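You operate a simulated robot arm through the tools that you are given. There is no shell and no other tool.

You run a simulated robot arm. Do the job below in one go: nothing can be reset, and whatever is moved stays where it is left.

## Task
Slide the tofu back, then wipe the counter and the hinged lid.
Fine: push the bowl its own width further in, wipe up every spill, put the cloth back; leave the other bowls where they are.
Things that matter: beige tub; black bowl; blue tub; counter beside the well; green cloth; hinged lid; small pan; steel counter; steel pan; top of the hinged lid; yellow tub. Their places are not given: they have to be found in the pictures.

The check looks at the end state, three seconds after you hand in, the way a careful person would. Anything else that was tipped, shoved, dropped, spilled or broken makes it a failure. Lids that push on must go on centred and level and be pressed home; caps that screw on are set level and turned clockwise until they are tight. Flat cloth is picked up by pressing the open fingertips on it (5 to 10 N) and closing them slowly along it; thin cloth reads only 2 to 8 mm in the jaws.

## Robot
A 6-joint arm with a two-finger gripper, fixed in place. Base frame: the origin is at the foot of the arm, x ahead of it, y to its left, z up; the work surface is at about z = 0.85. Lengths are in m, angles in degrees, forces in N, time in s.
With the tool pointing down near the work surface it reaches from about 0.38 to 0.86 m from the base axis. Its first joint turns from -166.0 to 166.0 degrees. Payload 2.45 kg.
Tool frame: the origin (TCP) lies between the finger pads and is the grasp point; the fingertips stand 0.02 m ahead of it; z points along the fingers, y is the line along which they close. The gripper opens to 0.14 m. The gripper's body begins 0.168 m behind the TCP.
Orientation is that of the tool frame in the base frame, as a unit quaternion [w, x, y, z]. With the fingers straight down and closing along the base's y, the tool's x points along the base's -x, its y along +y and its z along -z.

## Interface
- The arm moves only by the tool play_rows. Its argument "steps" is a list of rows, each an object (a shift or turn left out is 0, a gripper value left out holds the last) with "travel": the shift along the base's x, y, z in units of 200 mm (1.0 is 200 mm), a list of three; "rot": the turn, a rotation vector about the base's x, y, z in units of 45 degrees (1.0 is 45 degrees), a list of three; "grip": the gripper command, from -1 (fully open) to 1 (shut), values between in proportion. In form: [{"travel": [tx, ty, tz], "rot": [rx, ry, rz], "grip": grip}, ...]. A call has 1 to 20 rows; each row is the pose to reach, as a shift and turn from the pose commanded when the call began. A call with a number of a shift or a turn outside -1 to 1 is refused whole. Rows are played at 5 a second. More than 0.05 m and 8.6 degrees between two rows, or a gripper value outside its range, and nothing of the call is played. A pose out of reach is approached as far as the arm can. The call stops where the force on the tool passes 80 N (or 10 N more than at its start, if that is more) or the arm is blocked; 0.2 s more then pass. The fingers move at their own pace (about 0.045 m/s each) and stop on an object; they squeeze with about 26 N. The grip force told is the motor's: it shows also when the fingers shut on nothing. Time passes only in rows, and 0.2 s behind the last, so rows that repeat a pose let the fingers close. The reply holds the time, the measured pose of the TCP, the force on the tool along the base axes, the opening and the grip force, in the units named above and with some noise, with the torque about the TCP (base axes, N m) and any sound that the robot's microphone picked up.
- Cameras (640 x 400 px; columns grow to the right, rows downward): "scene" is fixed at [0.3946, -0.5165, 1.5599]; the picture's right is [-0.98, 0.21, 0.00], its down [0.21, 0.97, -0.10] and it looks along [-0.02, -0.10, -0.99] (base axes); focal length 299 px, centre (320, 200). "wrist" rides on the gripper at [0.078, 0.011, -0.209] in the tool frame; the picture's right is [-0.14, 0.99, 0.00], its down [-0.92, -0.13, -0.37] and it looks along [-0.36, -0.05, 0.93] (tool axes); focal length 280 px, centre (320, 200).
- grab_frame(camera): a new picture of that camera. The clock stands still meanwhile.
- lift_body(by): slides the trunk up (or, below 0, down) by that many m; the arm rides with it, the base frame stays. It gives what a move gives, with no picture.
- pixel_to_xyz(camera, pixels): for up to 12 pixels [column, row] of the newest picture of that camera ("zoom" is the newest enlarged one), the place [x, y, z] in the base frame of the surface seen there, good to about 0.002 m, but the place of the scene camera against the robot may be out by one fixed shift of up to 0.025 m in any direction. The clock stands still meanwhile.
- inspect(camera, box): a new picture of the part [left, top, right, bottom] of that camera's present view, enlarged. The clock stands still meanwhile.
- close_job(): hands the job in; it is judged then, once.

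Leave the gripper open and the arm clear of the work at the hand-in unless told otherwise.

The tools are called after "Request:" by a JSON object that holds its "fn" and its "kwargs". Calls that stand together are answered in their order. play_rows: Moves the arm, as the interface text tells. Its arguments: {"type":"object","properties":{"steps":{"type":"array"}},"required":["steps"]} The other tools are called the same way: lift_body (by) slides the trunk up or down; grab_frame (camera) takes a picture; pixel_to_xyz (camera, pixels) gives the place of the surface under pixels of a picture; inspect (camera, box) takes an enlarged picture of a part of a camera's view; close_job () hands the job in.

At the start:

```text
time: 0.0
tool_pos: [0.1461, -0.5746, 1.1569]
orientation: [0.001, -0.001, 1.0, 0.0]
force: [0.2, 0.0, -0.7]
ft_torque: [0.0, 0.01, 0.05]
gripper_width: 0.1399
finger_force: 0.1
trunk travel left (down, up): [-0.1, 0.13]
```

scene: 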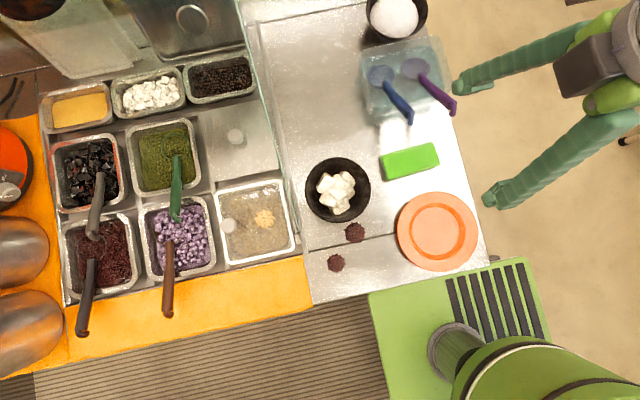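
wrist: 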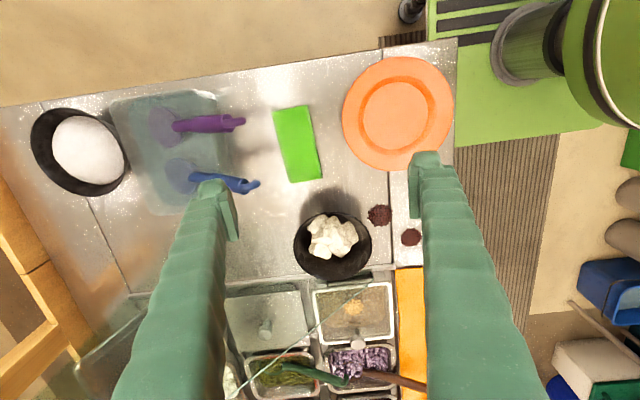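

I see a black bowl with tofu at about (337,190) in the scene view, a green cloth at (410,161), two dark spills at (355,232) and (335,263), and an orange plate. I'll take fresh pictures and enlarge the parts that matter.

Request:
{"fn": "inspect", "kwargs": {"camera": "scene", "box": [240, 100, 500, 310]}}

Request:
{"fn": "inspect", "kwargs": {"camera": "wrist", "box": [220, 80, 480, 400]}}

Request:
{"fn": "inspect", "kwargs": {"camera": "scene", "box": [30, 0, 310, 310]}}

Request:
{"fn": "inspect", "kwargs": {"camera": "scene", "box": [230, 0, 490, 140]}}

```text
1.90 times, centred on (370, 205) of scene
```

zoom: 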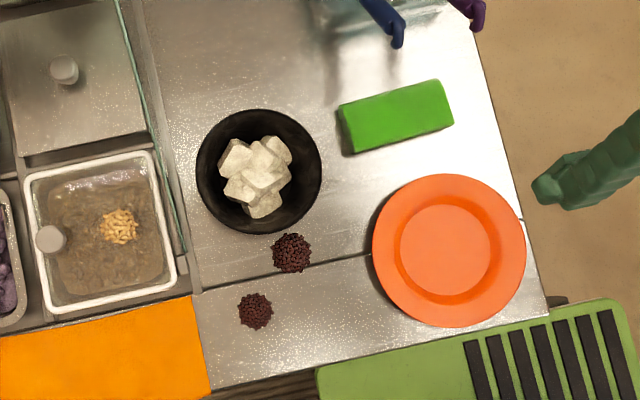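

```text
1.25 times, centred on (350, 240) of wrist
```

zoom: 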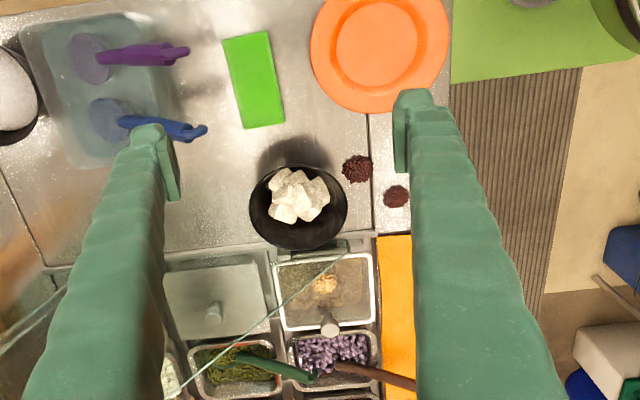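

```text
1.29 times, centred on (170, 155) of scene
```

zoom: 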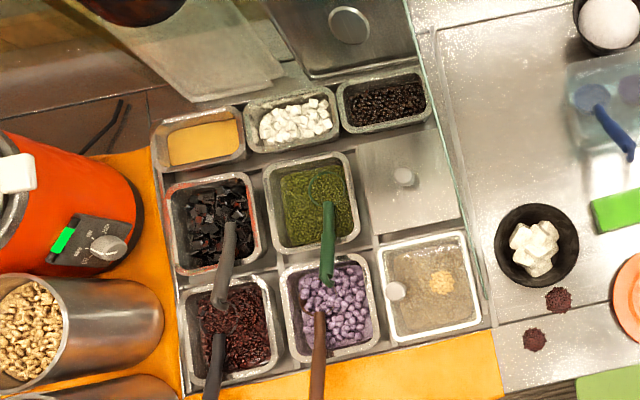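

```text
2.46 times, centred on (360, 70) of scene
```

zoom: 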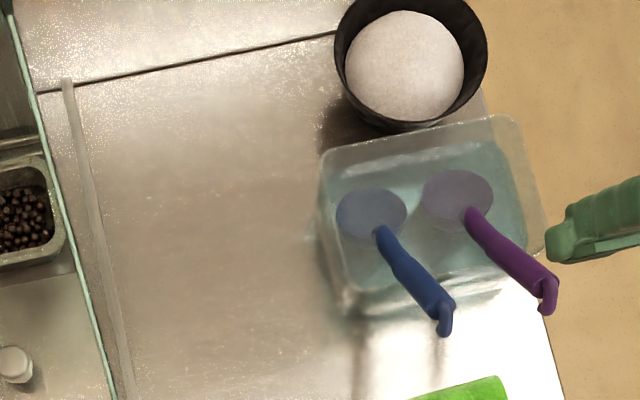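

I want heights and positions before I decide what is the lid, what is a spill and which way is "further in". I'll probe the bowl, cloth, spills, seams, glass line and the crumbs at (264,217).

Request:
{"fn": "grab_frame", "kwargs": {"camera": "scene"}}

Request:
{"fn": "pixel_to_xyz", "kwargs": {"camera": "scene", "pixels": [[355, 232], [335, 263], [410, 161], [337, 190], [307, 188], [369, 190], [337, 158], [335, 221], [264, 217], [230, 225], [245, 235], [290, 190]]}}

Request:
{"fn": "pixel_to_xyz", "kwargs": {"camera": "scene", "pixels": [[312, 303], [489, 262], [330, 249], [375, 238], [310, 120], [330, 60], [262, 40], [275, 100], [290, 160], [300, 215], [235, 137], [270, 170]]}}

Request:
{"fn": "pixel_to_xyz", "kwargs": {"camera": "scene", "pixels": [[379, 160], [384, 179], [436, 144], [439, 163], [400, 210], [437, 231], [400, 100], [390, 20], [355, 228], [340, 263], [330, 20], [450, 120]]}}

```text
taken
```

scene: 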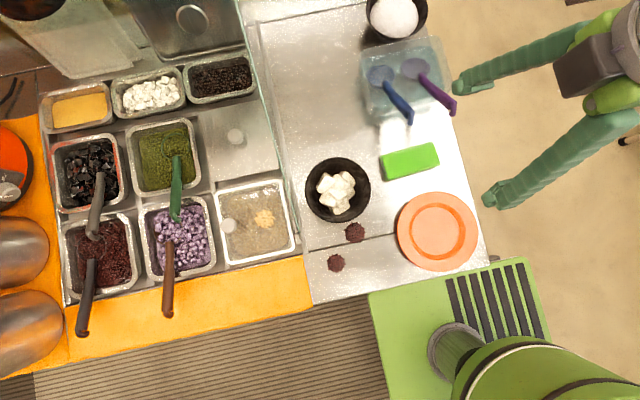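

```text
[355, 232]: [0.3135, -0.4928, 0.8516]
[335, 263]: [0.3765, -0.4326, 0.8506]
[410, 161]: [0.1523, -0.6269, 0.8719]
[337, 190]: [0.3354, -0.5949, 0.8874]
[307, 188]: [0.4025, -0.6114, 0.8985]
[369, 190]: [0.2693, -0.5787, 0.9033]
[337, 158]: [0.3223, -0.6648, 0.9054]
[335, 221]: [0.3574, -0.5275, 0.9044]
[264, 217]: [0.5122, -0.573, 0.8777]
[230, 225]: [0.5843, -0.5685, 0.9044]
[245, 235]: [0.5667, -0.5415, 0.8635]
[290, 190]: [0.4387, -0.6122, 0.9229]
```

```text
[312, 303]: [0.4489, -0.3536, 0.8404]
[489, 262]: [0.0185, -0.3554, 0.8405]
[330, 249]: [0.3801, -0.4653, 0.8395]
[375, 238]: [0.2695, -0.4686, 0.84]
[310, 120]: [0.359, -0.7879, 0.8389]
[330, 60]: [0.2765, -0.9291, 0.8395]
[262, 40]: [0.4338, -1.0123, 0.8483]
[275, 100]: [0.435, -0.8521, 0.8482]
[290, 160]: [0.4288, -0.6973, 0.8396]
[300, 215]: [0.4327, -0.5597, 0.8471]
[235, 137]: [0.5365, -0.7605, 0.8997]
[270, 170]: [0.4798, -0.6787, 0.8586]
```

```text
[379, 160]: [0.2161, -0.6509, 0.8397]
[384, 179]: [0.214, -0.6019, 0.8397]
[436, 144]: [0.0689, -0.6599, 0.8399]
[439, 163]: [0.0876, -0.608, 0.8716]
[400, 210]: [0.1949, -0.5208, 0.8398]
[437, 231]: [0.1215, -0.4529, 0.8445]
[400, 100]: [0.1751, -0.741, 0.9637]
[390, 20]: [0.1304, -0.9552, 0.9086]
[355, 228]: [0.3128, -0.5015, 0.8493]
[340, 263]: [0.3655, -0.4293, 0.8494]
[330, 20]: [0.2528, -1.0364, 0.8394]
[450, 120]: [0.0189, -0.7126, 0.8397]
```

The bowl rim spans x 0.269–0.403, y −0.665…−0.528 (about 0.135 m wide), the counter reads 0.84, the dark heaps are 11 mm high on it. The crumbs at (264,217) read 0.878, above their surroundings, so they may lie on top of a knobbed lid. I'll enlarge that tub and the glass line, plus the spills.

Request:
{"fn": "inspect", "kwargs": {"camera": "scene", "box": [200, 170, 320, 275]}}

Request:
{"fn": "pixel_to_xyz", "kwargs": {"camera": "zoom", "pixels": [[100, 120], [200, 120], [300, 120], [400, 120], [450, 200], [480, 300], [300, 300], [200, 350], [335, 260], [400, 260], [150, 300], [160, 220]]}}

Request:
{"fn": "pixel_to_xyz", "kwargs": {"camera": "zoom", "pixels": [[530, 350], [515, 300], [500, 250], [470, 180], [440, 100], [420, 30], [560, 300], [335, 245], [350, 240], [310, 240], [120, 370], [90, 200]]}}

Request:
{"fn": "inspect", "kwargs": {"camera": "scene", "box": [180, 0, 320, 110]}}

Request:
{"fn": "inspect", "kwargs": {"camera": "scene", "box": [300, 200, 400, 290]}}

Request:
{"fn": "inspect", "kwargs": {"camera": "wrist", "box": [200, 250, 440, 400]}}

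```text
3.81 times, centred on (260, 222) of scene
```

zoom: 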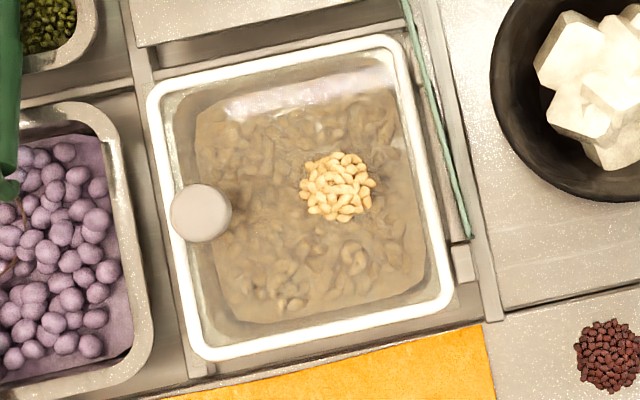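

```text
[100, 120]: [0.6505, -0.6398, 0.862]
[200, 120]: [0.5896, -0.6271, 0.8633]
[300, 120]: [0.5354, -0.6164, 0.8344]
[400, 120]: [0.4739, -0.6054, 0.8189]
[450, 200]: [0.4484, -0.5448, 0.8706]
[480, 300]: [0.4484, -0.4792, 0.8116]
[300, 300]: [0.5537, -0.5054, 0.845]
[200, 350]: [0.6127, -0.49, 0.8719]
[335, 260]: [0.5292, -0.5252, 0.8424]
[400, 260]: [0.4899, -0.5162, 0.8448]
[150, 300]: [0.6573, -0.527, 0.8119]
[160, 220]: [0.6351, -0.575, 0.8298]
```

```text
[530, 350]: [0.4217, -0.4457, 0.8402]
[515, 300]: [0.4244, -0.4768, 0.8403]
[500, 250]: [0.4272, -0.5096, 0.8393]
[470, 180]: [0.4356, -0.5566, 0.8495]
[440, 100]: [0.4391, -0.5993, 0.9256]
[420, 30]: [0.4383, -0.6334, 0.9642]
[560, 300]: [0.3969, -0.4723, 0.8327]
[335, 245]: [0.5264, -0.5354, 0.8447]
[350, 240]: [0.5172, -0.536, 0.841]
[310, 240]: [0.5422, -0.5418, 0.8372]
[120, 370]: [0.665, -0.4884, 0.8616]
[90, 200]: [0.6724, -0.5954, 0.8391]
```

```text
3.64 times, centred on (250, 55) of scene
```

zoom: 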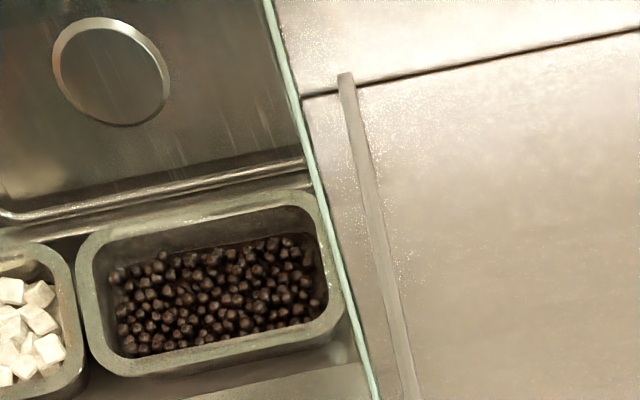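

```text
4.44 times, centred on (350, 245) of scene
```

zoom: 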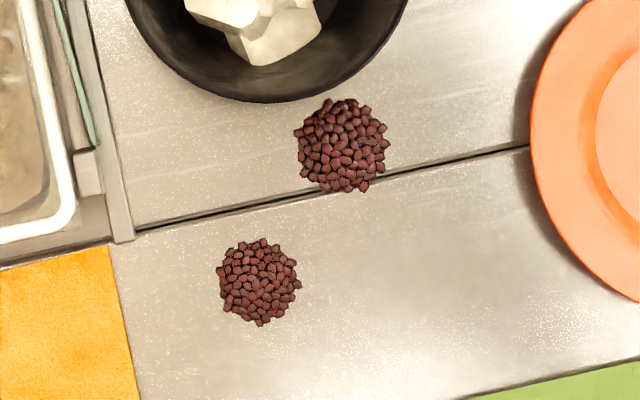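

```text
2.67 times, centred on (320, 325) of wrist
```

zoom: 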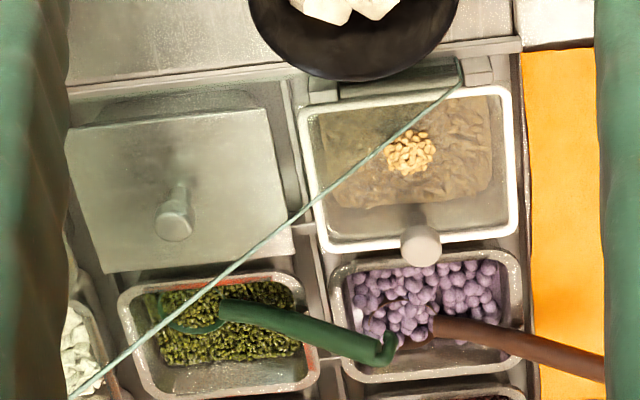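

The crumbs are roasted peanuts lying on a clear, white-framed lid hinged on its right side (knob on the left at (230,225)). So there are three spills: two dark ones on the counter and one on the lid. A glass panel with a sloping edge stands at x≈0.438. The scene camera may be shifted, so I'll measure the same items with the wrist camera.

Request:
{"fn": "grab_frame", "kwargs": {"camera": "wrist"}}

Request:
{"fn": "pixel_to_xyz", "kwargs": {"camera": "wrist", "pixels": [[379, 215], [411, 237], [298, 143], [332, 212], [332, 282], [294, 245], [372, 245], [354, 307], [358, 344], [390, 190], [310, 195], [400, 120]]}}

Request:
{"fn": "pixel_to_xyz", "kwargs": {"camera": "wrist", "pixels": [[274, 110], [305, 106], [291, 182], [321, 178], [276, 112], [303, 109], [292, 179], [318, 175], [298, 130], [298, 160], [285, 145], [312, 140]]}}

Request:
{"fn": "inspect", "kwargs": {"camera": "wrist", "box": [250, 90, 430, 260]}}

Request:
{"fn": "pixel_to_xyz", "kwargs": {"camera": "scene", "pixels": [[490, 195], [487, 190], [495, 205], [460, 85], [456, 90], [470, 80], [500, 190], [510, 185], [470, 90], [492, 202], [455, 82], [486, 200]]}}

```text
taken
```

wrist: 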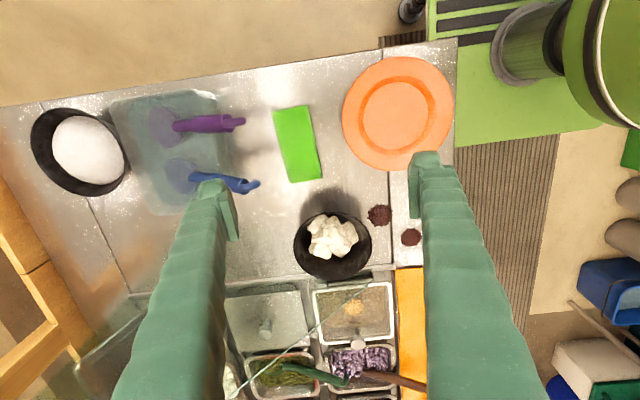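

```text
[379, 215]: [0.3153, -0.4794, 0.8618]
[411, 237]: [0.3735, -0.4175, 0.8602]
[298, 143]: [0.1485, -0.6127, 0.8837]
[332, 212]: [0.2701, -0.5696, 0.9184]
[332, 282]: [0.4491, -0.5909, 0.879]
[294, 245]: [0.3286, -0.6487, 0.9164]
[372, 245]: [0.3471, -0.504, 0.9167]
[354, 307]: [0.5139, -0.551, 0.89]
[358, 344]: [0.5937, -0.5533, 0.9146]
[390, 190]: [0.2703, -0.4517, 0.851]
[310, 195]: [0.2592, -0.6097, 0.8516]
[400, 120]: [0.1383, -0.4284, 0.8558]
```

```text
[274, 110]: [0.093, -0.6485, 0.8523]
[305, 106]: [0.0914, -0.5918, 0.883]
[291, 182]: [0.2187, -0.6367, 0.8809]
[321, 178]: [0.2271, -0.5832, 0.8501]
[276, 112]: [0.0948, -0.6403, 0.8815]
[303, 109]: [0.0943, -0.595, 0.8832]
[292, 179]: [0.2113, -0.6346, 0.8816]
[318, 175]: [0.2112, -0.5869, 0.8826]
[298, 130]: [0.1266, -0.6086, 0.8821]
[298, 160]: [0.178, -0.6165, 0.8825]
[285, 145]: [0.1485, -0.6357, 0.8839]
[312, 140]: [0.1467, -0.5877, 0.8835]
```

```text
2.35 times, centred on (340, 175) of wrist
```

zoom: 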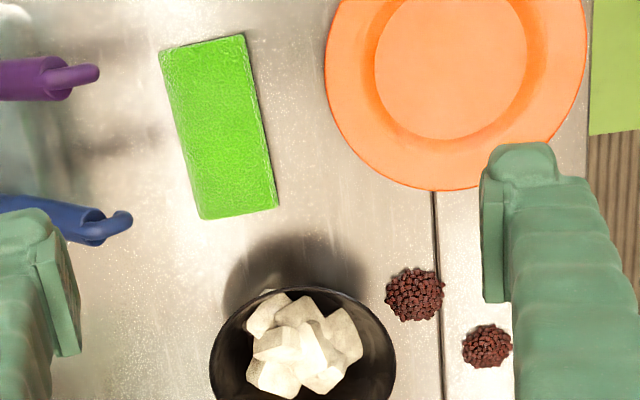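

```text
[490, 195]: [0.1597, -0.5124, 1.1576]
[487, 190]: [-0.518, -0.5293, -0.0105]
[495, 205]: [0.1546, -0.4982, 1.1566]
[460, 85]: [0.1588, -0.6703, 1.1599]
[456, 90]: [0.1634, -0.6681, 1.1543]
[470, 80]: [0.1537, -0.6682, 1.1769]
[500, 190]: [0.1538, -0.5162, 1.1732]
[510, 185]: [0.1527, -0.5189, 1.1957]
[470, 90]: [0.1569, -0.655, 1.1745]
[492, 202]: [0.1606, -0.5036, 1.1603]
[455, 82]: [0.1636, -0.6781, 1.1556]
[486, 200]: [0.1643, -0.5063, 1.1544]
```

The wrist camera reads the counter at 0.851, so robot frame ≈ scene + (0, +0.014, +0.011). Cloth: about x 0.092–0.22, y −0.642…−0.587, top 0.8825 (31 mm thick). The bowl rim is at z≈0.915. Next I'll check the glass edge profile and the plate and tub edges that I must stay clear of.

Request:
{"fn": "inspect", "kwargs": {"camera": "scene", "box": [220, 0, 330, 270]}}

Request:
{"fn": "pixel_to_xyz", "kwargs": {"camera": "scene", "pixels": [[297, 236], [290, 205], [284, 180], [279, 160], [274, 140], [269, 120], [264, 100], [259, 80], [254, 55], [249, 30], [245, 10], [292, 215]]}}

Request:
{"fn": "pixel_to_xyz", "kwargs": {"camera": "wrist", "pixels": [[364, 289], [350, 299], [333, 313], [315, 325], [300, 337], [285, 347], [270, 360], [255, 373], [240, 386], [230, 394], [225, 397], [360, 292]]}}

Request:
{"fn": "pixel_to_xyz", "kwargs": {"camera": "scene", "pixels": [[398, 228], [478, 235], [440, 193], [437, 269], [400, 222], [402, 240], [411, 122], [455, 113], [365, 115], [440, 110], [405, 120], [380, 30]]}}

```text
1.48 times, centred on (275, 135) of scene
```

zoom: 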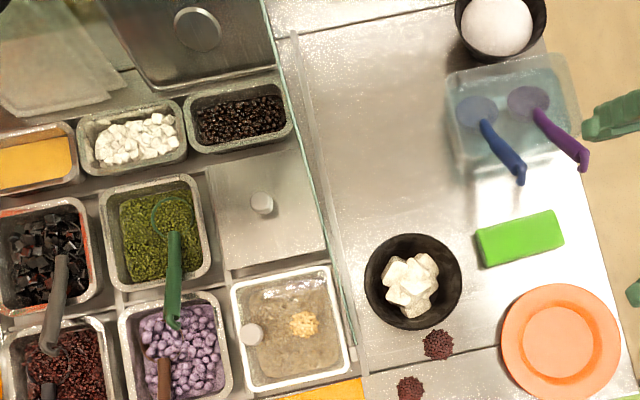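

```text
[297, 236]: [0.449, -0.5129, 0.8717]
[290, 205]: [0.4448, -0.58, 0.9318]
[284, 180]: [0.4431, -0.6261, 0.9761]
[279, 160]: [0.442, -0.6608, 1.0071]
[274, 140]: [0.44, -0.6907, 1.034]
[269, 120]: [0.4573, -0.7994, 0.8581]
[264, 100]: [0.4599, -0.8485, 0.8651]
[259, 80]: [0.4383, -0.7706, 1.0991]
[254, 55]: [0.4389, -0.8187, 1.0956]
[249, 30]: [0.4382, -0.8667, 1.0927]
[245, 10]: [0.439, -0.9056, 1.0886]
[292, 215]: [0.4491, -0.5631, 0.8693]
```

```text
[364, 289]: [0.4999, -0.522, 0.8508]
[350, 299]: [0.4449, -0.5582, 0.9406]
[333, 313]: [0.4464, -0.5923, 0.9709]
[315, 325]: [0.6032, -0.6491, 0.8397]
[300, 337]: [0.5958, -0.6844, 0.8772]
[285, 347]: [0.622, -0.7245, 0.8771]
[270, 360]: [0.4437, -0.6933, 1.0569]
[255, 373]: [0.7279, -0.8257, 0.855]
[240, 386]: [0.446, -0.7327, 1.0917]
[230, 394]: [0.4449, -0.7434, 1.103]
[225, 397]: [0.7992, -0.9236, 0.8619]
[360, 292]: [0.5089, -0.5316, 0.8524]
```

```text
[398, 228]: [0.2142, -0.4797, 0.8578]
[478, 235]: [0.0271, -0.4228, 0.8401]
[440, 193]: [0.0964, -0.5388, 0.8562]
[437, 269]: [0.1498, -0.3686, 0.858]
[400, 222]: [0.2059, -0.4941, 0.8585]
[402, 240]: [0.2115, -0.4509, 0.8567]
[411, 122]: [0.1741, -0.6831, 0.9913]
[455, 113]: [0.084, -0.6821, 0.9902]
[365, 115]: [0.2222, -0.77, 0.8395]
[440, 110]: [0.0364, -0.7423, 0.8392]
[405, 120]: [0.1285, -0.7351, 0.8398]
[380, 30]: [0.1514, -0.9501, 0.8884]
```

The glass plane is at x≈0.445, its edge rising from z≈0.87 at y≈−0.50 to z≈1.10 at y≈−0.74. The front of the counter is at y≈−0.34, so "further in" is along −y. I'll swing the hand to above the front of the bowl and turn it −90° about z, so that the two fingers form a cradle along x and the camera looks at the bowl from the front.

Request:
{"fn": "play_rows", "kwargs": {"steps": [{"travel": [0.1583, 0.1333, 0], "rot": [0, 0, -0.1667], "grip": -0.143}, {"travel": [0.3167, 0.2667, 0], "rot": [0, 0, -0.3333], "grip": -0.143}, {"travel": [0.475, 0.4, 0], "rot": [0, 0, -0.5], "grip": -0.143}, {"travel": [0.6333, 0.5333, 0], "rot": [0, 0, -0.6667], "grip": -0.143}, {"travel": [0.7917, 0.6667, 0], "rot": [0, 0, -0.8333], "grip": -0.143}, {"travel": [0.95, 0.8, 0], "rot": [0, 0, -1.0], "grip": -0.143}]}}

Request:
{"fn": "play_rows", "kwargs": {"steps": [{"travel": [0, 0, 0], "rot": [0, 0, -0.1667], "grip": -0.143}, {"travel": [0, 0, 0], "rot": [0, 0, -0.3333], "grip": -0.143}, {"travel": [0, 0, 0], "rot": [0, 0, -0.5], "grip": -0.143}, {"travel": [0, 0, 0], "rot": [0, 0, -0.6667], "grip": -0.143}, {"travel": [0, 0, 0], "rot": [0, 0, -0.8333], "grip": -0.143}, {"travel": [0, 0, 0], "rot": [0, 0, -1.0], "grip": -0.143}]}}

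Request:
{"fn": "grab_frame", "kwargs": {"camera": "wrist"}}

Request:
{"fn": "grab_frame", "kwargs": {"camera": "scene"}}

```text
time: 1.4
tool_pos: [0.335, -0.4138, 1.1579]
orientation: [0.0, 0.383, 0.924, 0.001]
force: [0.0, -0.2, -0.2]
ft_torque: [-0.04, 0.02, -0.01]
gripper_width: 0.0802
finger_force: 0.0
trunk travel left (down, up): [-0.1, 0.13]
```

```text
time: 2.8
tool_pos: [0.335, -0.4138, 1.1565]
orientation: [0.0, 0.709, 0.706, 0.0]
force: [0.6, 1.2, 0.0]
ft_torque: [0.02, 0.0, -0.02]
gripper_width: 0.0799
finger_force: 0.1
trunk travel left (down, up): [-0.1, 0.13]
```

```text
taken
```

wrist: 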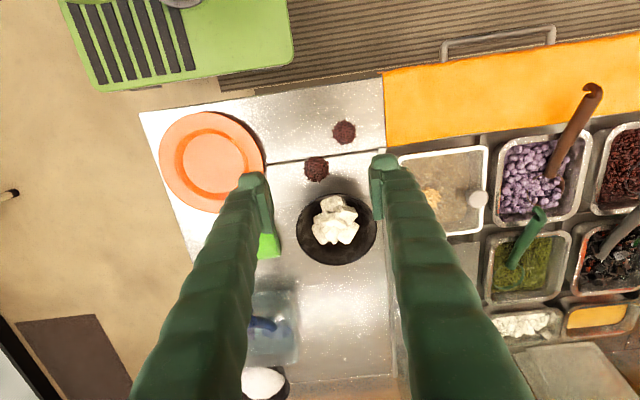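

```text
taken
```

scene: 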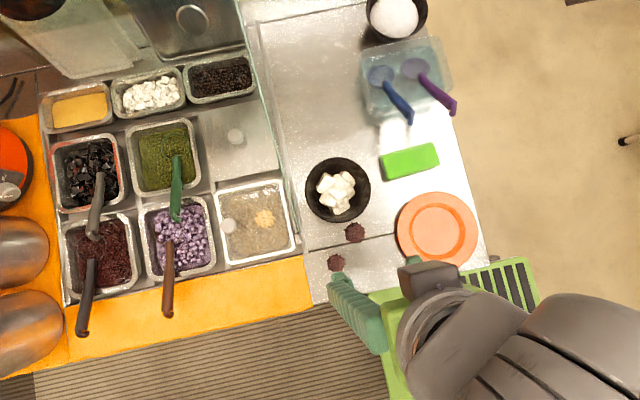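

The hand is in front of the bowl. In the wrist view the bowl is centred near (337,229). I'll measure the rim and spills again here to find the exact centre and width.

Request:
{"fn": "inspect", "kwargs": {"camera": "wrist", "box": [260, 110, 420, 280]}}

Request:
{"fn": "pixel_to_xyz", "kwargs": {"camera": "zoom", "pixels": [[218, 280], [403, 280], [315, 195], [305, 365], [335, 55], [270, 140], [315, 360], [300, 270], [360, 230], [250, 220], [370, 345], [240, 340]]}}

```text
2.35 times, centred on (340, 195) of wrist
```

zoom: 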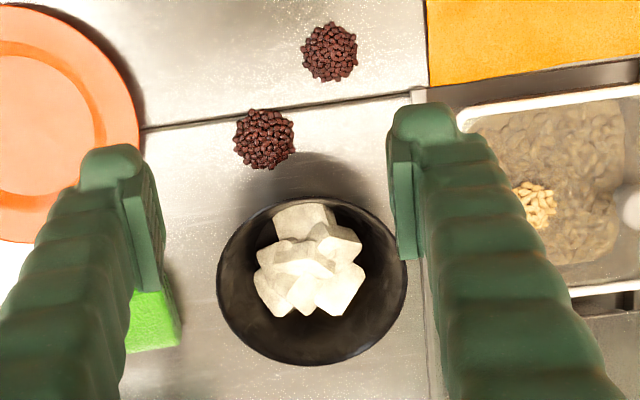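

```text
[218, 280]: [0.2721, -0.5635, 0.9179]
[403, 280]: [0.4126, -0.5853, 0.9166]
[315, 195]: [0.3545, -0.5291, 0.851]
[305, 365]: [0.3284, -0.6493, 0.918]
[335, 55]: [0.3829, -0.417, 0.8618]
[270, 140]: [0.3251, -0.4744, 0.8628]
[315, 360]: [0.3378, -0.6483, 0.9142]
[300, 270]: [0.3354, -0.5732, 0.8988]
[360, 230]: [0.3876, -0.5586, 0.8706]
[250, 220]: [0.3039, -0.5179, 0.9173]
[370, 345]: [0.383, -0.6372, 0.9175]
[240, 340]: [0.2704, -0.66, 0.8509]
```

Bowl centre ≈ (0.338, −0.585), rim ≈ 0.145 m across. I'll lower the fingers in front of the bowl to TCP z≈0.895 (tips at 0.875, above the 0.862 tops of the heaps), with y≈−0.45 still clear of the rim at −0.52.

Request:
{"fn": "play_rows", "kwargs": {"steps": [{"travel": [0.005, -0.04, -0.2], "grip": -0.143}, {"travel": [0.01, -0.08, -0.4], "grip": -0.143}, {"travel": [0.015, -0.12, -0.6], "grip": -0.143}, {"travel": [0.015, -0.16, -0.8], "grip": -0.143}, {"travel": [0.015, -0.18, -1.0], "grip": -0.143}]}}

Request:
{"fn": "play_rows", "kwargs": {"steps": [{"travel": [0, 0, -0.15], "grip": -0.143}, {"travel": [0, 0, -0.31], "grip": -0.143}, {"travel": [0, 0, -0.31], "grip": -0.143}]}}

Request:
{"fn": "grab_frame", "kwargs": {"camera": "wrist"}}

Request:
{"fn": "grab_frame", "kwargs": {"camera": "scene"}}

```text
time: 4.0
tool_pos: [0.3374, -0.4516, 0.958]
orientation: [-0.001, 0.707, 0.708, 0.0]
force: [-0.2, -0.1, -0.7]
ft_torque: [-0.01, 0.0, 0.0]
gripper_width: 0.0798
finger_force: 0.2
trunk travel left (down, up): [-0.1, 0.13]
```

```text
time: 4.8
tool_pos: [0.3385, -0.4495, 0.8953]
orientation: [-0.001, 0.707, 0.707, 0.0]
force: [0.3, -0.5, 0.2]
ft_torque: [-0.01, 0.0, -0.01]
gripper_width: 0.0801
finger_force: 0.0
trunk travel left (down, up): [-0.1, 0.13]
```

```text
taken
```

wrist: 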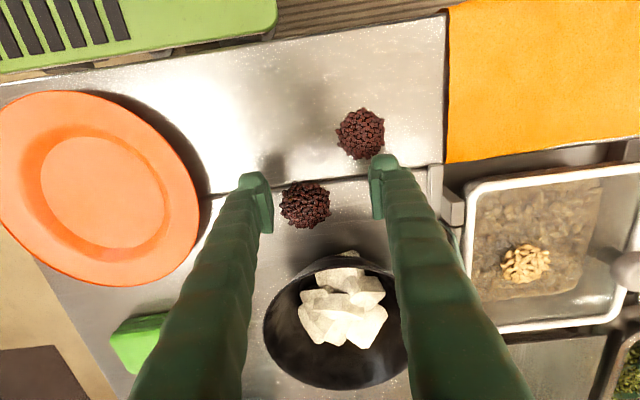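

```text
taken
```

scene: 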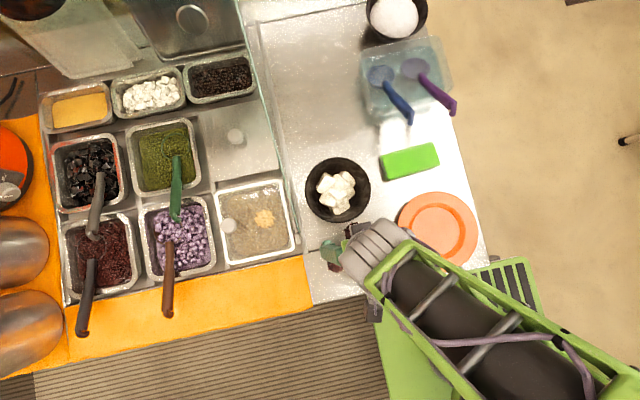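

Both fingertips are above and clear of the heaps, with the bowl ahead. I'll move along −y gently until the fingers touch the rim.

Request:
{"fn": "play_rows", "kwargs": {"steps": [{"travel": [0, -0.05, 0]}, {"travel": [0, -0.1, 0]}, {"travel": [0, -0.15, 0]}, {"travel": [0, -0.2, 0]}, {"travel": [0, -0.225, 0]}, {"travel": [0, -0.24, 0]}, {"travel": [0, -0.255, 0]}, {"travel": [0, -0.27, 0]}, {"travel": [0, -0.285, 0]}, {"travel": [0, -0.3, 0]}]}}

Request:
{"fn": "grab_frame", "kwargs": {"camera": "wrist"}}

Request:
{"fn": "inspect", "kwargs": {"camera": "scene", "box": [270, 130, 430, 260]}}

```text
time: 7.0
tool_pos: [0.338, -0.5107, 0.8956]
orientation: [0.0, 0.707, 0.707, 0.001]
force: [-0.7, 0.5, 0.1]
ft_torque: [-0.05, -0.02, 0.0]
gripper_width: 0.0802
finger_force: 0.5
trunk travel left (down, up): [-0.1, 0.13]
```

```text
taken
```

wrist: 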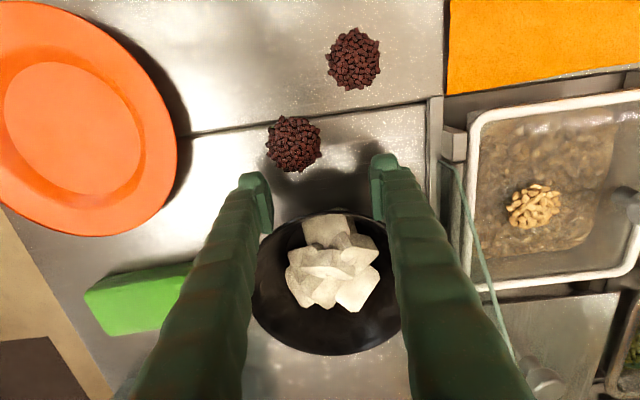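

```text
3.08 times, centred on (350, 195) of scene
```

zoom: 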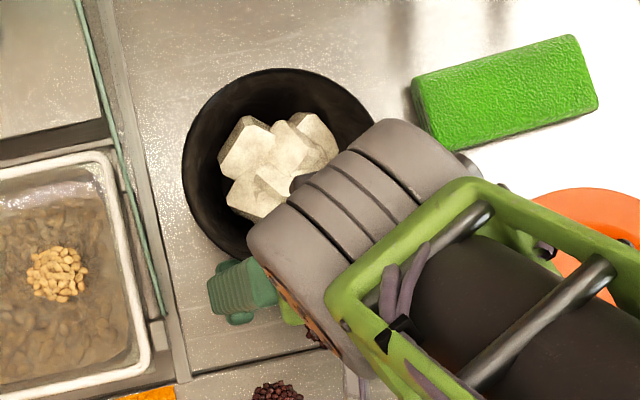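

Still only ~0.5 N, no clear contact. I'll carry on along −y in 2–3 mm steps watching the force.

Request:
{"fn": "play_rows", "kwargs": {"steps": [{"travel": [0, -0.0125, 0]}, {"travel": [0, -0.025, 0]}, {"travel": [0, -0.0375, 0]}, {"travel": [0, -0.05, 0]}, {"travel": [0, -0.0625, 0]}, {"travel": [0, -0.075, 0]}]}}

Request:
{"fn": "inspect", "kwargs": {"camera": "scene", "box": [270, 130, 430, 260]}}

Request:
{"fn": "inspect", "kwargs": {"camera": "wrist", "box": [220, 140, 440, 360]}}

```text
time: 8.4
tool_pos: [0.3389, -0.5258, 0.8955]
orientation: [0.0, 0.708, 0.707, 0.0]
force: [-0.3, 0.7, 1.2]
ft_torque: [-0.01, 0.01, 0.0]
gripper_width: 0.0804
finger_force: 0.1
trunk travel left (down, up): [-0.1, 0.13]
```

```text
3.08 times, centred on (350, 195) of scene
```

zoom: 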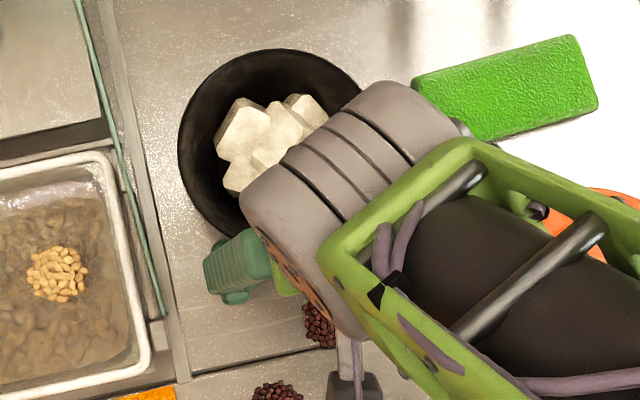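

```text
1.82 times, centred on (330, 250) of wrist
```

zoom: 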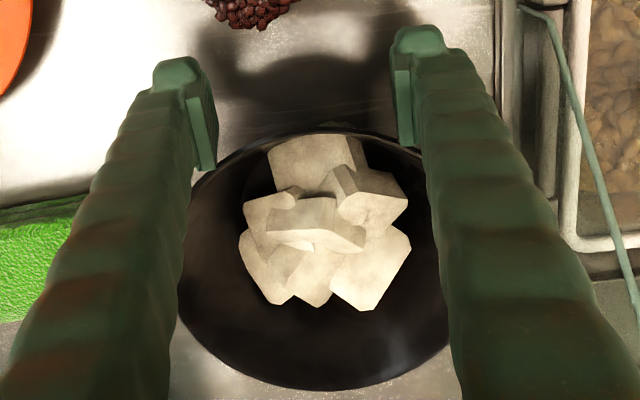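

The bowl is sliding freely and upright at ~1 N; its rear rim has moved in the picture. I'll measure the rear rim now to know how far it has gone.

Request:
{"fn": "inspect", "kwargs": {"camera": "scene", "box": [270, 130, 430, 260]}}

Request:
{"fn": "pixel_to_xyz", "kwargs": {"camera": "zoom", "pixels": [[268, 50], [272, 51], [264, 52], [180, 145], [182, 150], [181, 140], [268, 53], [184, 160], [200, 95], [345, 90], [225, 130], [290, 100]]}}

```text
3.08 times, centred on (350, 195) of scene
```

zoom: 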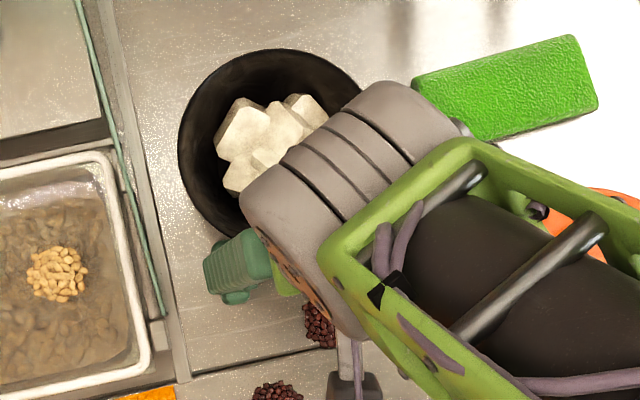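

```text
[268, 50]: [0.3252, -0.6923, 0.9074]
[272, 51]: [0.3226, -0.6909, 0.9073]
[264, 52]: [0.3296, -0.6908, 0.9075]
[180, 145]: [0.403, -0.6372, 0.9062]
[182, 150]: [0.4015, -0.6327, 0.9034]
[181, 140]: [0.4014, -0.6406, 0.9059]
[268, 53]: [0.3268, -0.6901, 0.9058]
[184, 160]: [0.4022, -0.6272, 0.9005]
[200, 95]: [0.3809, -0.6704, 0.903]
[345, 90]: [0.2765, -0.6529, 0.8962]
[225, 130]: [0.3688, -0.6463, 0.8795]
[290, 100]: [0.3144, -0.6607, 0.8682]
```

The rear rim has moved ≈0.024 m (scene y −0.668 → −0.6915), and the total wanted is ≈0.145 m. I'll push another 0.08 m at ~40 mm/s, then check.

Request:
{"fn": "play_rows", "kwargs": {"steps": [{"travel": [0, -0.03, 0]}, {"travel": [0, -0.07, 0]}, {"travel": [0, -0.11, 0]}, {"travel": [0, -0.15, 0]}, {"travel": [0, -0.19, 0]}, {"travel": [0, -0.23, 0]}, {"travel": [0, -0.27, 0]}, {"travel": [0, -0.31, 0]}, {"travel": [0, -0.35, 0]}, {"travel": [0, -0.38, 0]}, {"travel": [0, -0.4, 0]}]}}

Request:
{"fn": "inspect", "kwargs": {"camera": "scene", "box": [260, 80, 420, 210]}}

Request:
{"fn": "grab_frame", "kwargs": {"camera": "wrist"}}

```text
time: 10.8
tool_pos: [0.339, -0.6049, 0.8951]
orientation: [0.0, 0.708, 0.707, 0.0]
force: [0.4, 0.0, -1.0]
ft_torque: [0.01, 0.0, 0.01]
gripper_width: 0.0802
finger_force: 0.7
trunk travel left (down, up): [-0.1, 0.13]
```

```text
3.08 times, centred on (340, 145) of scene
```

zoom: 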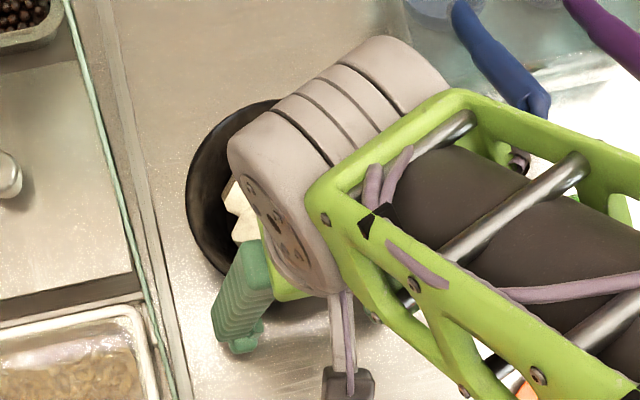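

```text
taken
```

wrist: 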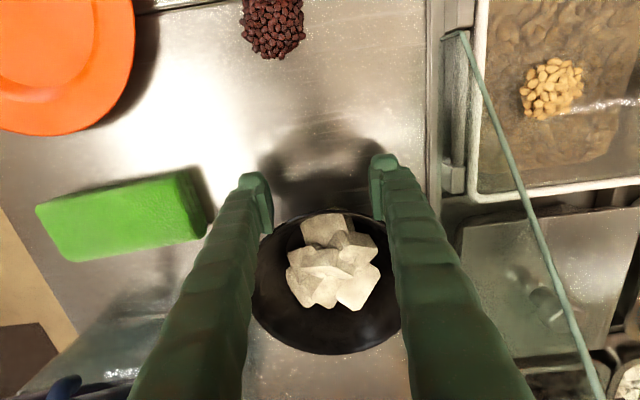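

The bowl still rides in the cradle with the tofu undisturbed. Remaining ≈0.041 m, so I'll finish the push.

Request:
{"fn": "play_rows", "kwargs": {"steps": [{"travel": [0, -0.03, 0]}, {"travel": [0, -0.065, 0]}, {"travel": [0, -0.1, 0]}, {"travel": [0, -0.135, 0]}, {"travel": [0, -0.165, 0]}, {"travel": [0, -0.19, 0]}, {"travel": [0, -0.205, 0]}]}}

Request:
{"fn": "play_rows", "kwargs": {"steps": [{"travel": [0, 0.05, 0]}, {"travel": [0, 0.1, 0]}, {"travel": [0, 0.2, 0]}, {"travel": [0, 0.35, 0]}, {"travel": [0, 0.55, 0]}, {"travel": [0, 0.75, 0.1]}, {"travel": [0, 0.95, 0.3]}, {"travel": [0, 1.0, 0.5]}]}}

Request:
{"fn": "inspect", "kwargs": {"camera": "scene", "box": [260, 80, 420, 210]}}

Request:
{"fn": "grab_frame", "kwargs": {"camera": "scene"}}

```text
time: 12.4
tool_pos: [0.3392, -0.6461, 0.8956]
orientation: [0.0, 0.707, 0.707, 0.0]
force: [0.3, 1.1, 0.1]
ft_torque: [-0.03, 0.02, 0.03]
gripper_width: 0.0805
finger_force: 0.1
trunk travel left (down, up): [-0.1, 0.13]
```

```text
refused: row 7 steps farther than a row can; nothing moved
```

```text
3.08 times, centred on (340, 145) of scene
```

zoom: 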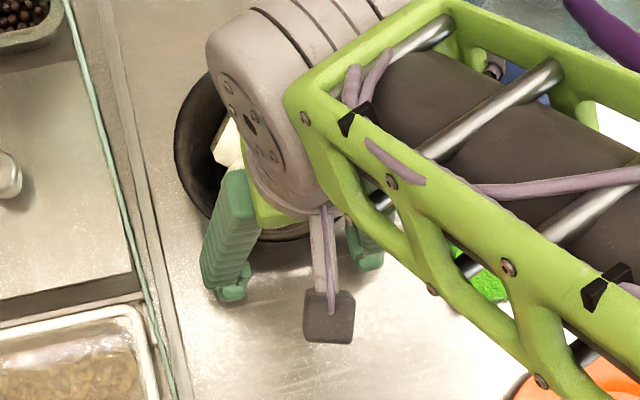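

```text
taken
```

scene: 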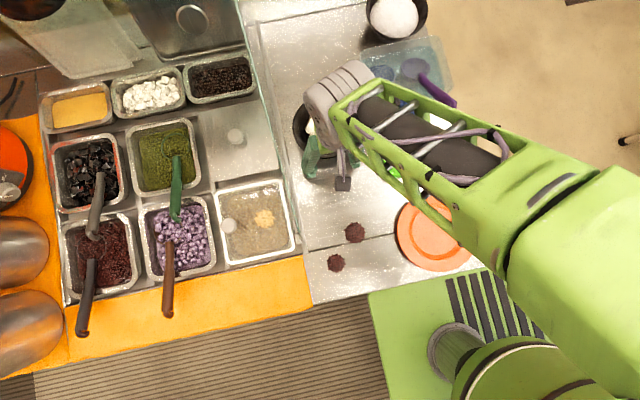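

The push is done (TCP y −0.646); only the retreat was refused for too long a row. I'll back out along +y and rise in smaller rows.

Request:
{"fn": "play_rows", "kwargs": {"steps": [{"travel": [0, 0.05, 0]}, {"travel": [0, 0.12, 0]}, {"travel": [0, 0.25, 0]}, {"travel": [0, 0.4, 0]}, {"travel": [0, 0.55, 0.1]}, {"travel": [0, 0.7, 0.25]}, {"travel": [0, 0.85, 0.42]}, {"travel": [0, 0.97, 0.6]}, {"travel": [0, 1.0, 0.8]}, {"travel": [0, 1.0, 1.0]}]}}

Request:
{"fn": "grab_frame", "kwargs": {"camera": "scene"}}

Request:
{"fn": "inspect", "kwargs": {"camera": "scene", "box": [260, 80, 420, 210]}}

Request:
{"fn": "grab_frame", "kwargs": {"camera": "wrist"}}

```text
time: 14.6
tool_pos: [0.3395, -0.4447, 1.0954]
orientation: [0.0, 0.707, 0.707, 0.0]
force: [-0.5, 0.0, -0.2]
ft_torque: [-0.04, -0.03, -0.05]
gripper_width: 0.0799
finger_force: 0.2
trunk travel left (down, up): [-0.1, 0.13]
```

```text
taken
```

scene: 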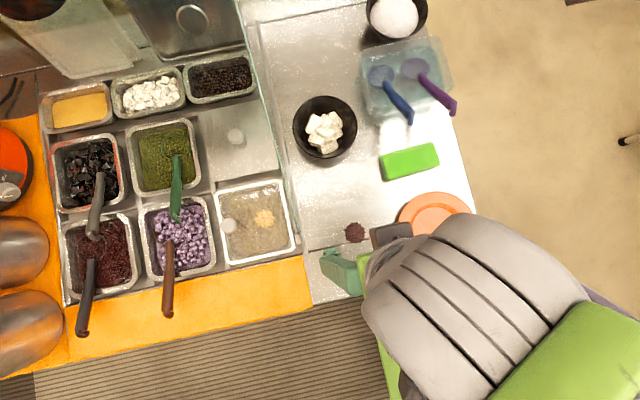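

```text
3.08 times, centred on (340, 145) of scene
```

zoom: 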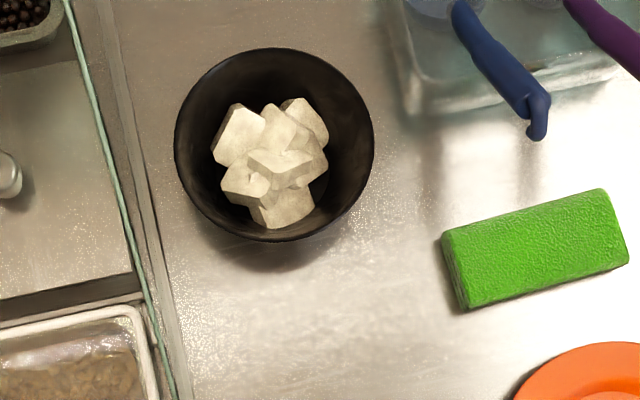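

```text
taken
```

wrist: 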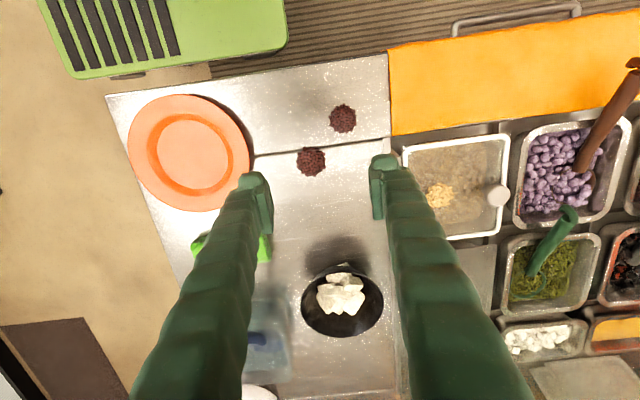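

The bowl has moved ≈0.142 m straight back (centre (337.9,189.8) → (325.1,127.1)), upright, with the tofu in it and no hidden spill beneath. Next is the cloth. I'll calibrate the wrist camera on the fingertips, whose place is known, and measure the cloth with the scene camera.

Request:
{"fn": "inspect", "kwargs": {"camera": "wrist", "box": [220, 140, 420, 260]}}

Request:
{"fn": "pixel_to_xyz", "kwargs": {"camera": "zoom", "pixels": [[92, 105], [112, 108], [130, 112], [100, 118], [155, 185], [165, 290], [150, 230], [515, 50], [500, 60], [540, 60], [490, 160], [505, 240]]}}

Request:
{"fn": "inspect", "kwargs": {"camera": "scene", "box": [360, 125, 460, 195]}}

```text
3.20 times, centred on (320, 200) of wrist
```

zoom: 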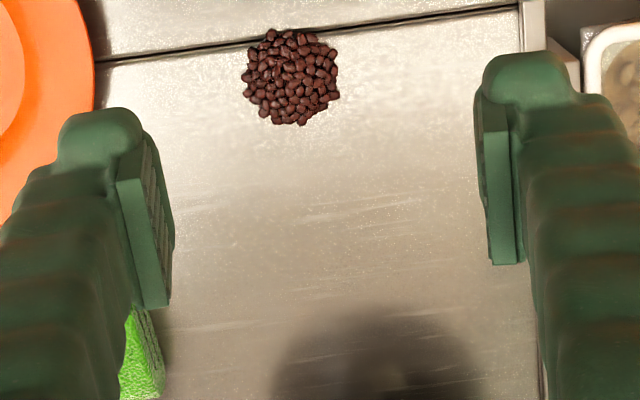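

```text
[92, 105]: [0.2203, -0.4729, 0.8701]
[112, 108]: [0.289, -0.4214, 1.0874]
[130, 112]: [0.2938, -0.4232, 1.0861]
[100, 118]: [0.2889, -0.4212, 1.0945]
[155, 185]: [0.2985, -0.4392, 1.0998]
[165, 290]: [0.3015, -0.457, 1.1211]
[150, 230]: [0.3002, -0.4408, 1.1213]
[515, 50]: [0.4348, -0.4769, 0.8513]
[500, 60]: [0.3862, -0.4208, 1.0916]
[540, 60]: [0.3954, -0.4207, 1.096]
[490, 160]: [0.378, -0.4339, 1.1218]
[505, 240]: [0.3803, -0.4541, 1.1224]
```

```text
5.71 times, centred on (410, 160) of scene
```

zoom: 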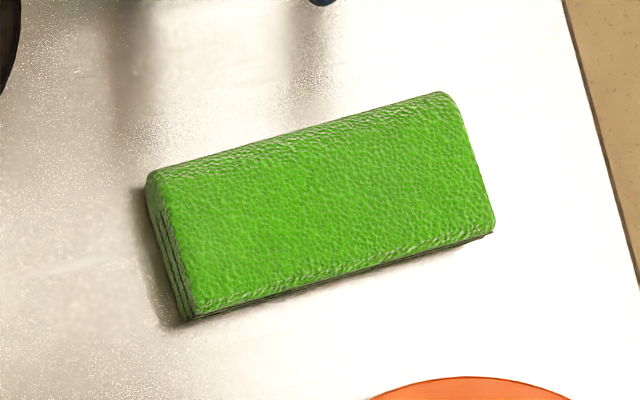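

Inner pads read x 0.300 and 0.379 against 0.2995/0.3795 expected, so the wrist camera is good along its closing axis, about +6 mm out along tool x. Scene offset is then ≈ (+0.004, +0.013, +0.011). The cloth is a folded stack (layers visible at its left end). I'll measure its outline.

Request:
{"fn": "pixel_to_xyz", "kwargs": {"camera": "zoom", "pixels": [[165, 190], [435, 105], [485, 222], [205, 300], [320, 205], [300, 150], [345, 265], [180, 245], [465, 165], [400, 230], [250, 190], [190, 318]]}}

Request:
{"fn": "pixel_to_xyz", "kwargs": {"camera": "zoom", "pixels": [[148, 175], [155, 225], [175, 290], [440, 93], [492, 230], [300, 138], [350, 277], [340, 285], [290, 130], [458, 110], [450, 100], [135, 200]]}}

```text
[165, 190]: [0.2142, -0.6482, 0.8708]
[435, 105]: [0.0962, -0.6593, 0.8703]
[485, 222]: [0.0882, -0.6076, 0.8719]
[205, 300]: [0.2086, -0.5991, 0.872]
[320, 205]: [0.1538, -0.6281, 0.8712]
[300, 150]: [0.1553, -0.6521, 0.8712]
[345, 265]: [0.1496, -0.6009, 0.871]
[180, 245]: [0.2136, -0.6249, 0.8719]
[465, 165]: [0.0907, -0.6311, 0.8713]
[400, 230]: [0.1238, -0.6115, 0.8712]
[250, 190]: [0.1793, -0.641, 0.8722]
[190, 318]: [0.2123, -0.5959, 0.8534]
```

```text
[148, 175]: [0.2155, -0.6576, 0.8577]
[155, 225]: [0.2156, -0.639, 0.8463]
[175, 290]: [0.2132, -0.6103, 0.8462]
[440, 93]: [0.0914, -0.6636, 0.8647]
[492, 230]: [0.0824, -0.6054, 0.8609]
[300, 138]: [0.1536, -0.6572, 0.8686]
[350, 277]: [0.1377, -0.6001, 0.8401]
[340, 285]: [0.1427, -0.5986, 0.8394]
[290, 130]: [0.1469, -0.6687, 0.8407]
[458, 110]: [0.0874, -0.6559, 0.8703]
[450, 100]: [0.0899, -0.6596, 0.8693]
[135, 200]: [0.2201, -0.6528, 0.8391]
```

The cloth is centred at ≈ (0.157, −0.617) in the robot frame, ~128 × 57 × 31 mm, long axis turned +3.2° from x. The ladle handle ends hang near (0.178,−0.670) and (0.088,−0.669) at z≈1.0, close to where the rear finger would go. I'll look at them closely.

Request:
{"fn": "inspect", "kwargs": {"camera": "scene", "box": [360, 50, 470, 150]}}

Request:
{"fn": "pixel_to_xyz", "kwargs": {"camera": "zoom", "pixels": [[300, 285], [310, 265], [295, 245], [290, 290], [275, 225], [255, 200], [478, 245], [485, 230], [475, 215], [462, 200], [440, 175], [305, 290]]}}

```text
4.00 times, centred on (415, 100) of scene
```

zoom: 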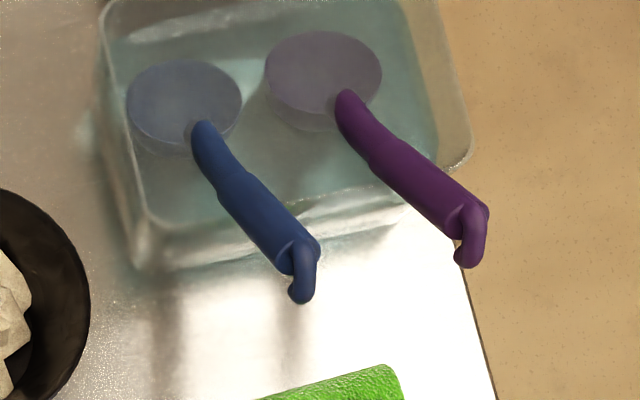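

```text
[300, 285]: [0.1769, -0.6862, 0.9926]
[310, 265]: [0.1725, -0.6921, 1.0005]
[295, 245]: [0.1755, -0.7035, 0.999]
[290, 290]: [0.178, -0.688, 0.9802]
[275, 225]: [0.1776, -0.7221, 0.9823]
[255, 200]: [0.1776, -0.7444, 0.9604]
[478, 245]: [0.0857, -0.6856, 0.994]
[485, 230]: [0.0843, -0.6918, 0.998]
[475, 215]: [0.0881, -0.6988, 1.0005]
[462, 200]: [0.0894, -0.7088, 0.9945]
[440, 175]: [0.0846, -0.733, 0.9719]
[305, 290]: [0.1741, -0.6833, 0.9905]
```

Ladle ends occupy x 0.172–0.188 and 0.080–0.098 with y up to −0.668. Gripping the cloth at x≈0.142 with only ~0.09 m opening keeps the rear finger between them. I'll move above the cloth and turn back +93°.

Request:
{"fn": "play_rows", "kwargs": {"steps": [{"travel": [-0.14, -0.12, 0.05], "rot": [0, 0, 0.143], "grip": -0.2857}, {"travel": [-0.28, -0.245, 0.1], "rot": [0, 0, 0.286], "grip": -0.2857}, {"travel": [-0.42, -0.37, 0.15], "rot": [0, 0, 0.429], "grip": -0.2857}, {"travel": [-0.56, -0.495, 0.2], "rot": [0, 0, 0.571], "grip": -0.2857}, {"travel": [-0.7, -0.615, 0.25], "rot": [0, 0, 0.714], "grip": -0.2857}, {"travel": [-0.845, -0.74, 0.3], "rot": [0, 0, 0.857], "grip": -0.2857}, {"travel": [-0.9875, -0.86, 0.31], "rot": [0, 0, 1.0], "grip": -0.2857}]}}

Request:
{"fn": "play_rows", "kwargs": {"steps": [{"rot": [0, 0, 0.1667]}, {"rot": [0, 0, 0.3333]}, {"rot": [0, 0, 0.5]}, {"rot": [0, 0, 0.6667]}, {"rot": [0, 0, 0.8333]}, {"rot": [0, 0, 1.0]}]}}

Request:
{"fn": "play_rows", "kwargs": {"steps": [{"rot": [0, 0, 0.071]}, {"rot": [0, 0, 0.071]}]}}

Request:
{"fn": "grab_frame", "kwargs": {"camera": "wrist"}}

Request:
{"fn": "grab_frame", "kwargs": {"camera": "scene"}}

```text
time: 16.2
tool_pos: [0.1403, -0.6198, 1.1576]
orientation: [0.0, 0.383, 0.924, 0.0]
force: [-0.7, -0.9, 0.1]
ft_torque: [0.0, -0.01, 0.01]
gripper_width: 0.0903
finger_force: 0.1
trunk travel left (down, up): [-0.1, 0.13]
```

```text
time: 17.6
tool_pos: [0.1411, -0.6177, 1.1573]
orientation: [-0.001, 0.0, 1.0, -0.001]
force: [-0.5, 0.4, -0.8]
ft_torque: [0.0, 0.02, 0.03]
gripper_width: 0.0899
finger_force: 0.0
trunk travel left (down, up): [-0.1, 0.13]
```

```text
time: 18.2
tool_pos: [0.1414, -0.619, 1.1571]
orientation: [0.0, -0.028, 1.0, 0.0]
force: [0.4, -0.1, 0.3]
ft_torque: [0.02, 0.03, 0.0]
gripper_width: 0.09
finger_force: 0.1
trunk travel left (down, up): [-0.1, 0.13]
```

```text
taken
```

wrist: 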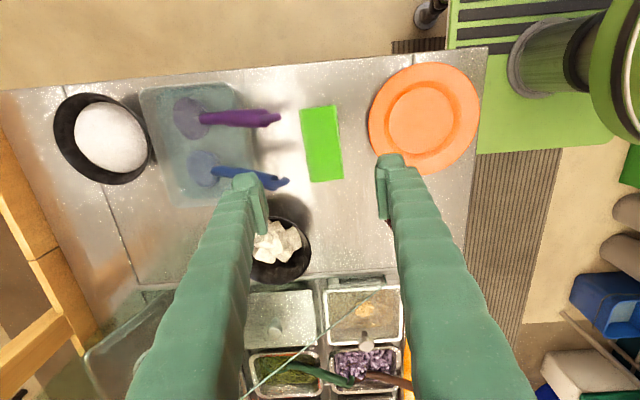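

```text
taken
```

scene: 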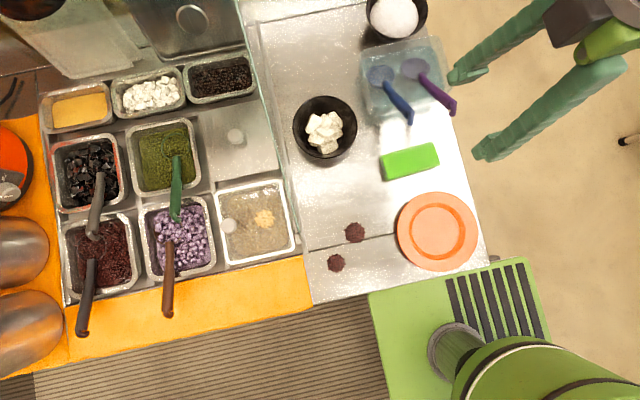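

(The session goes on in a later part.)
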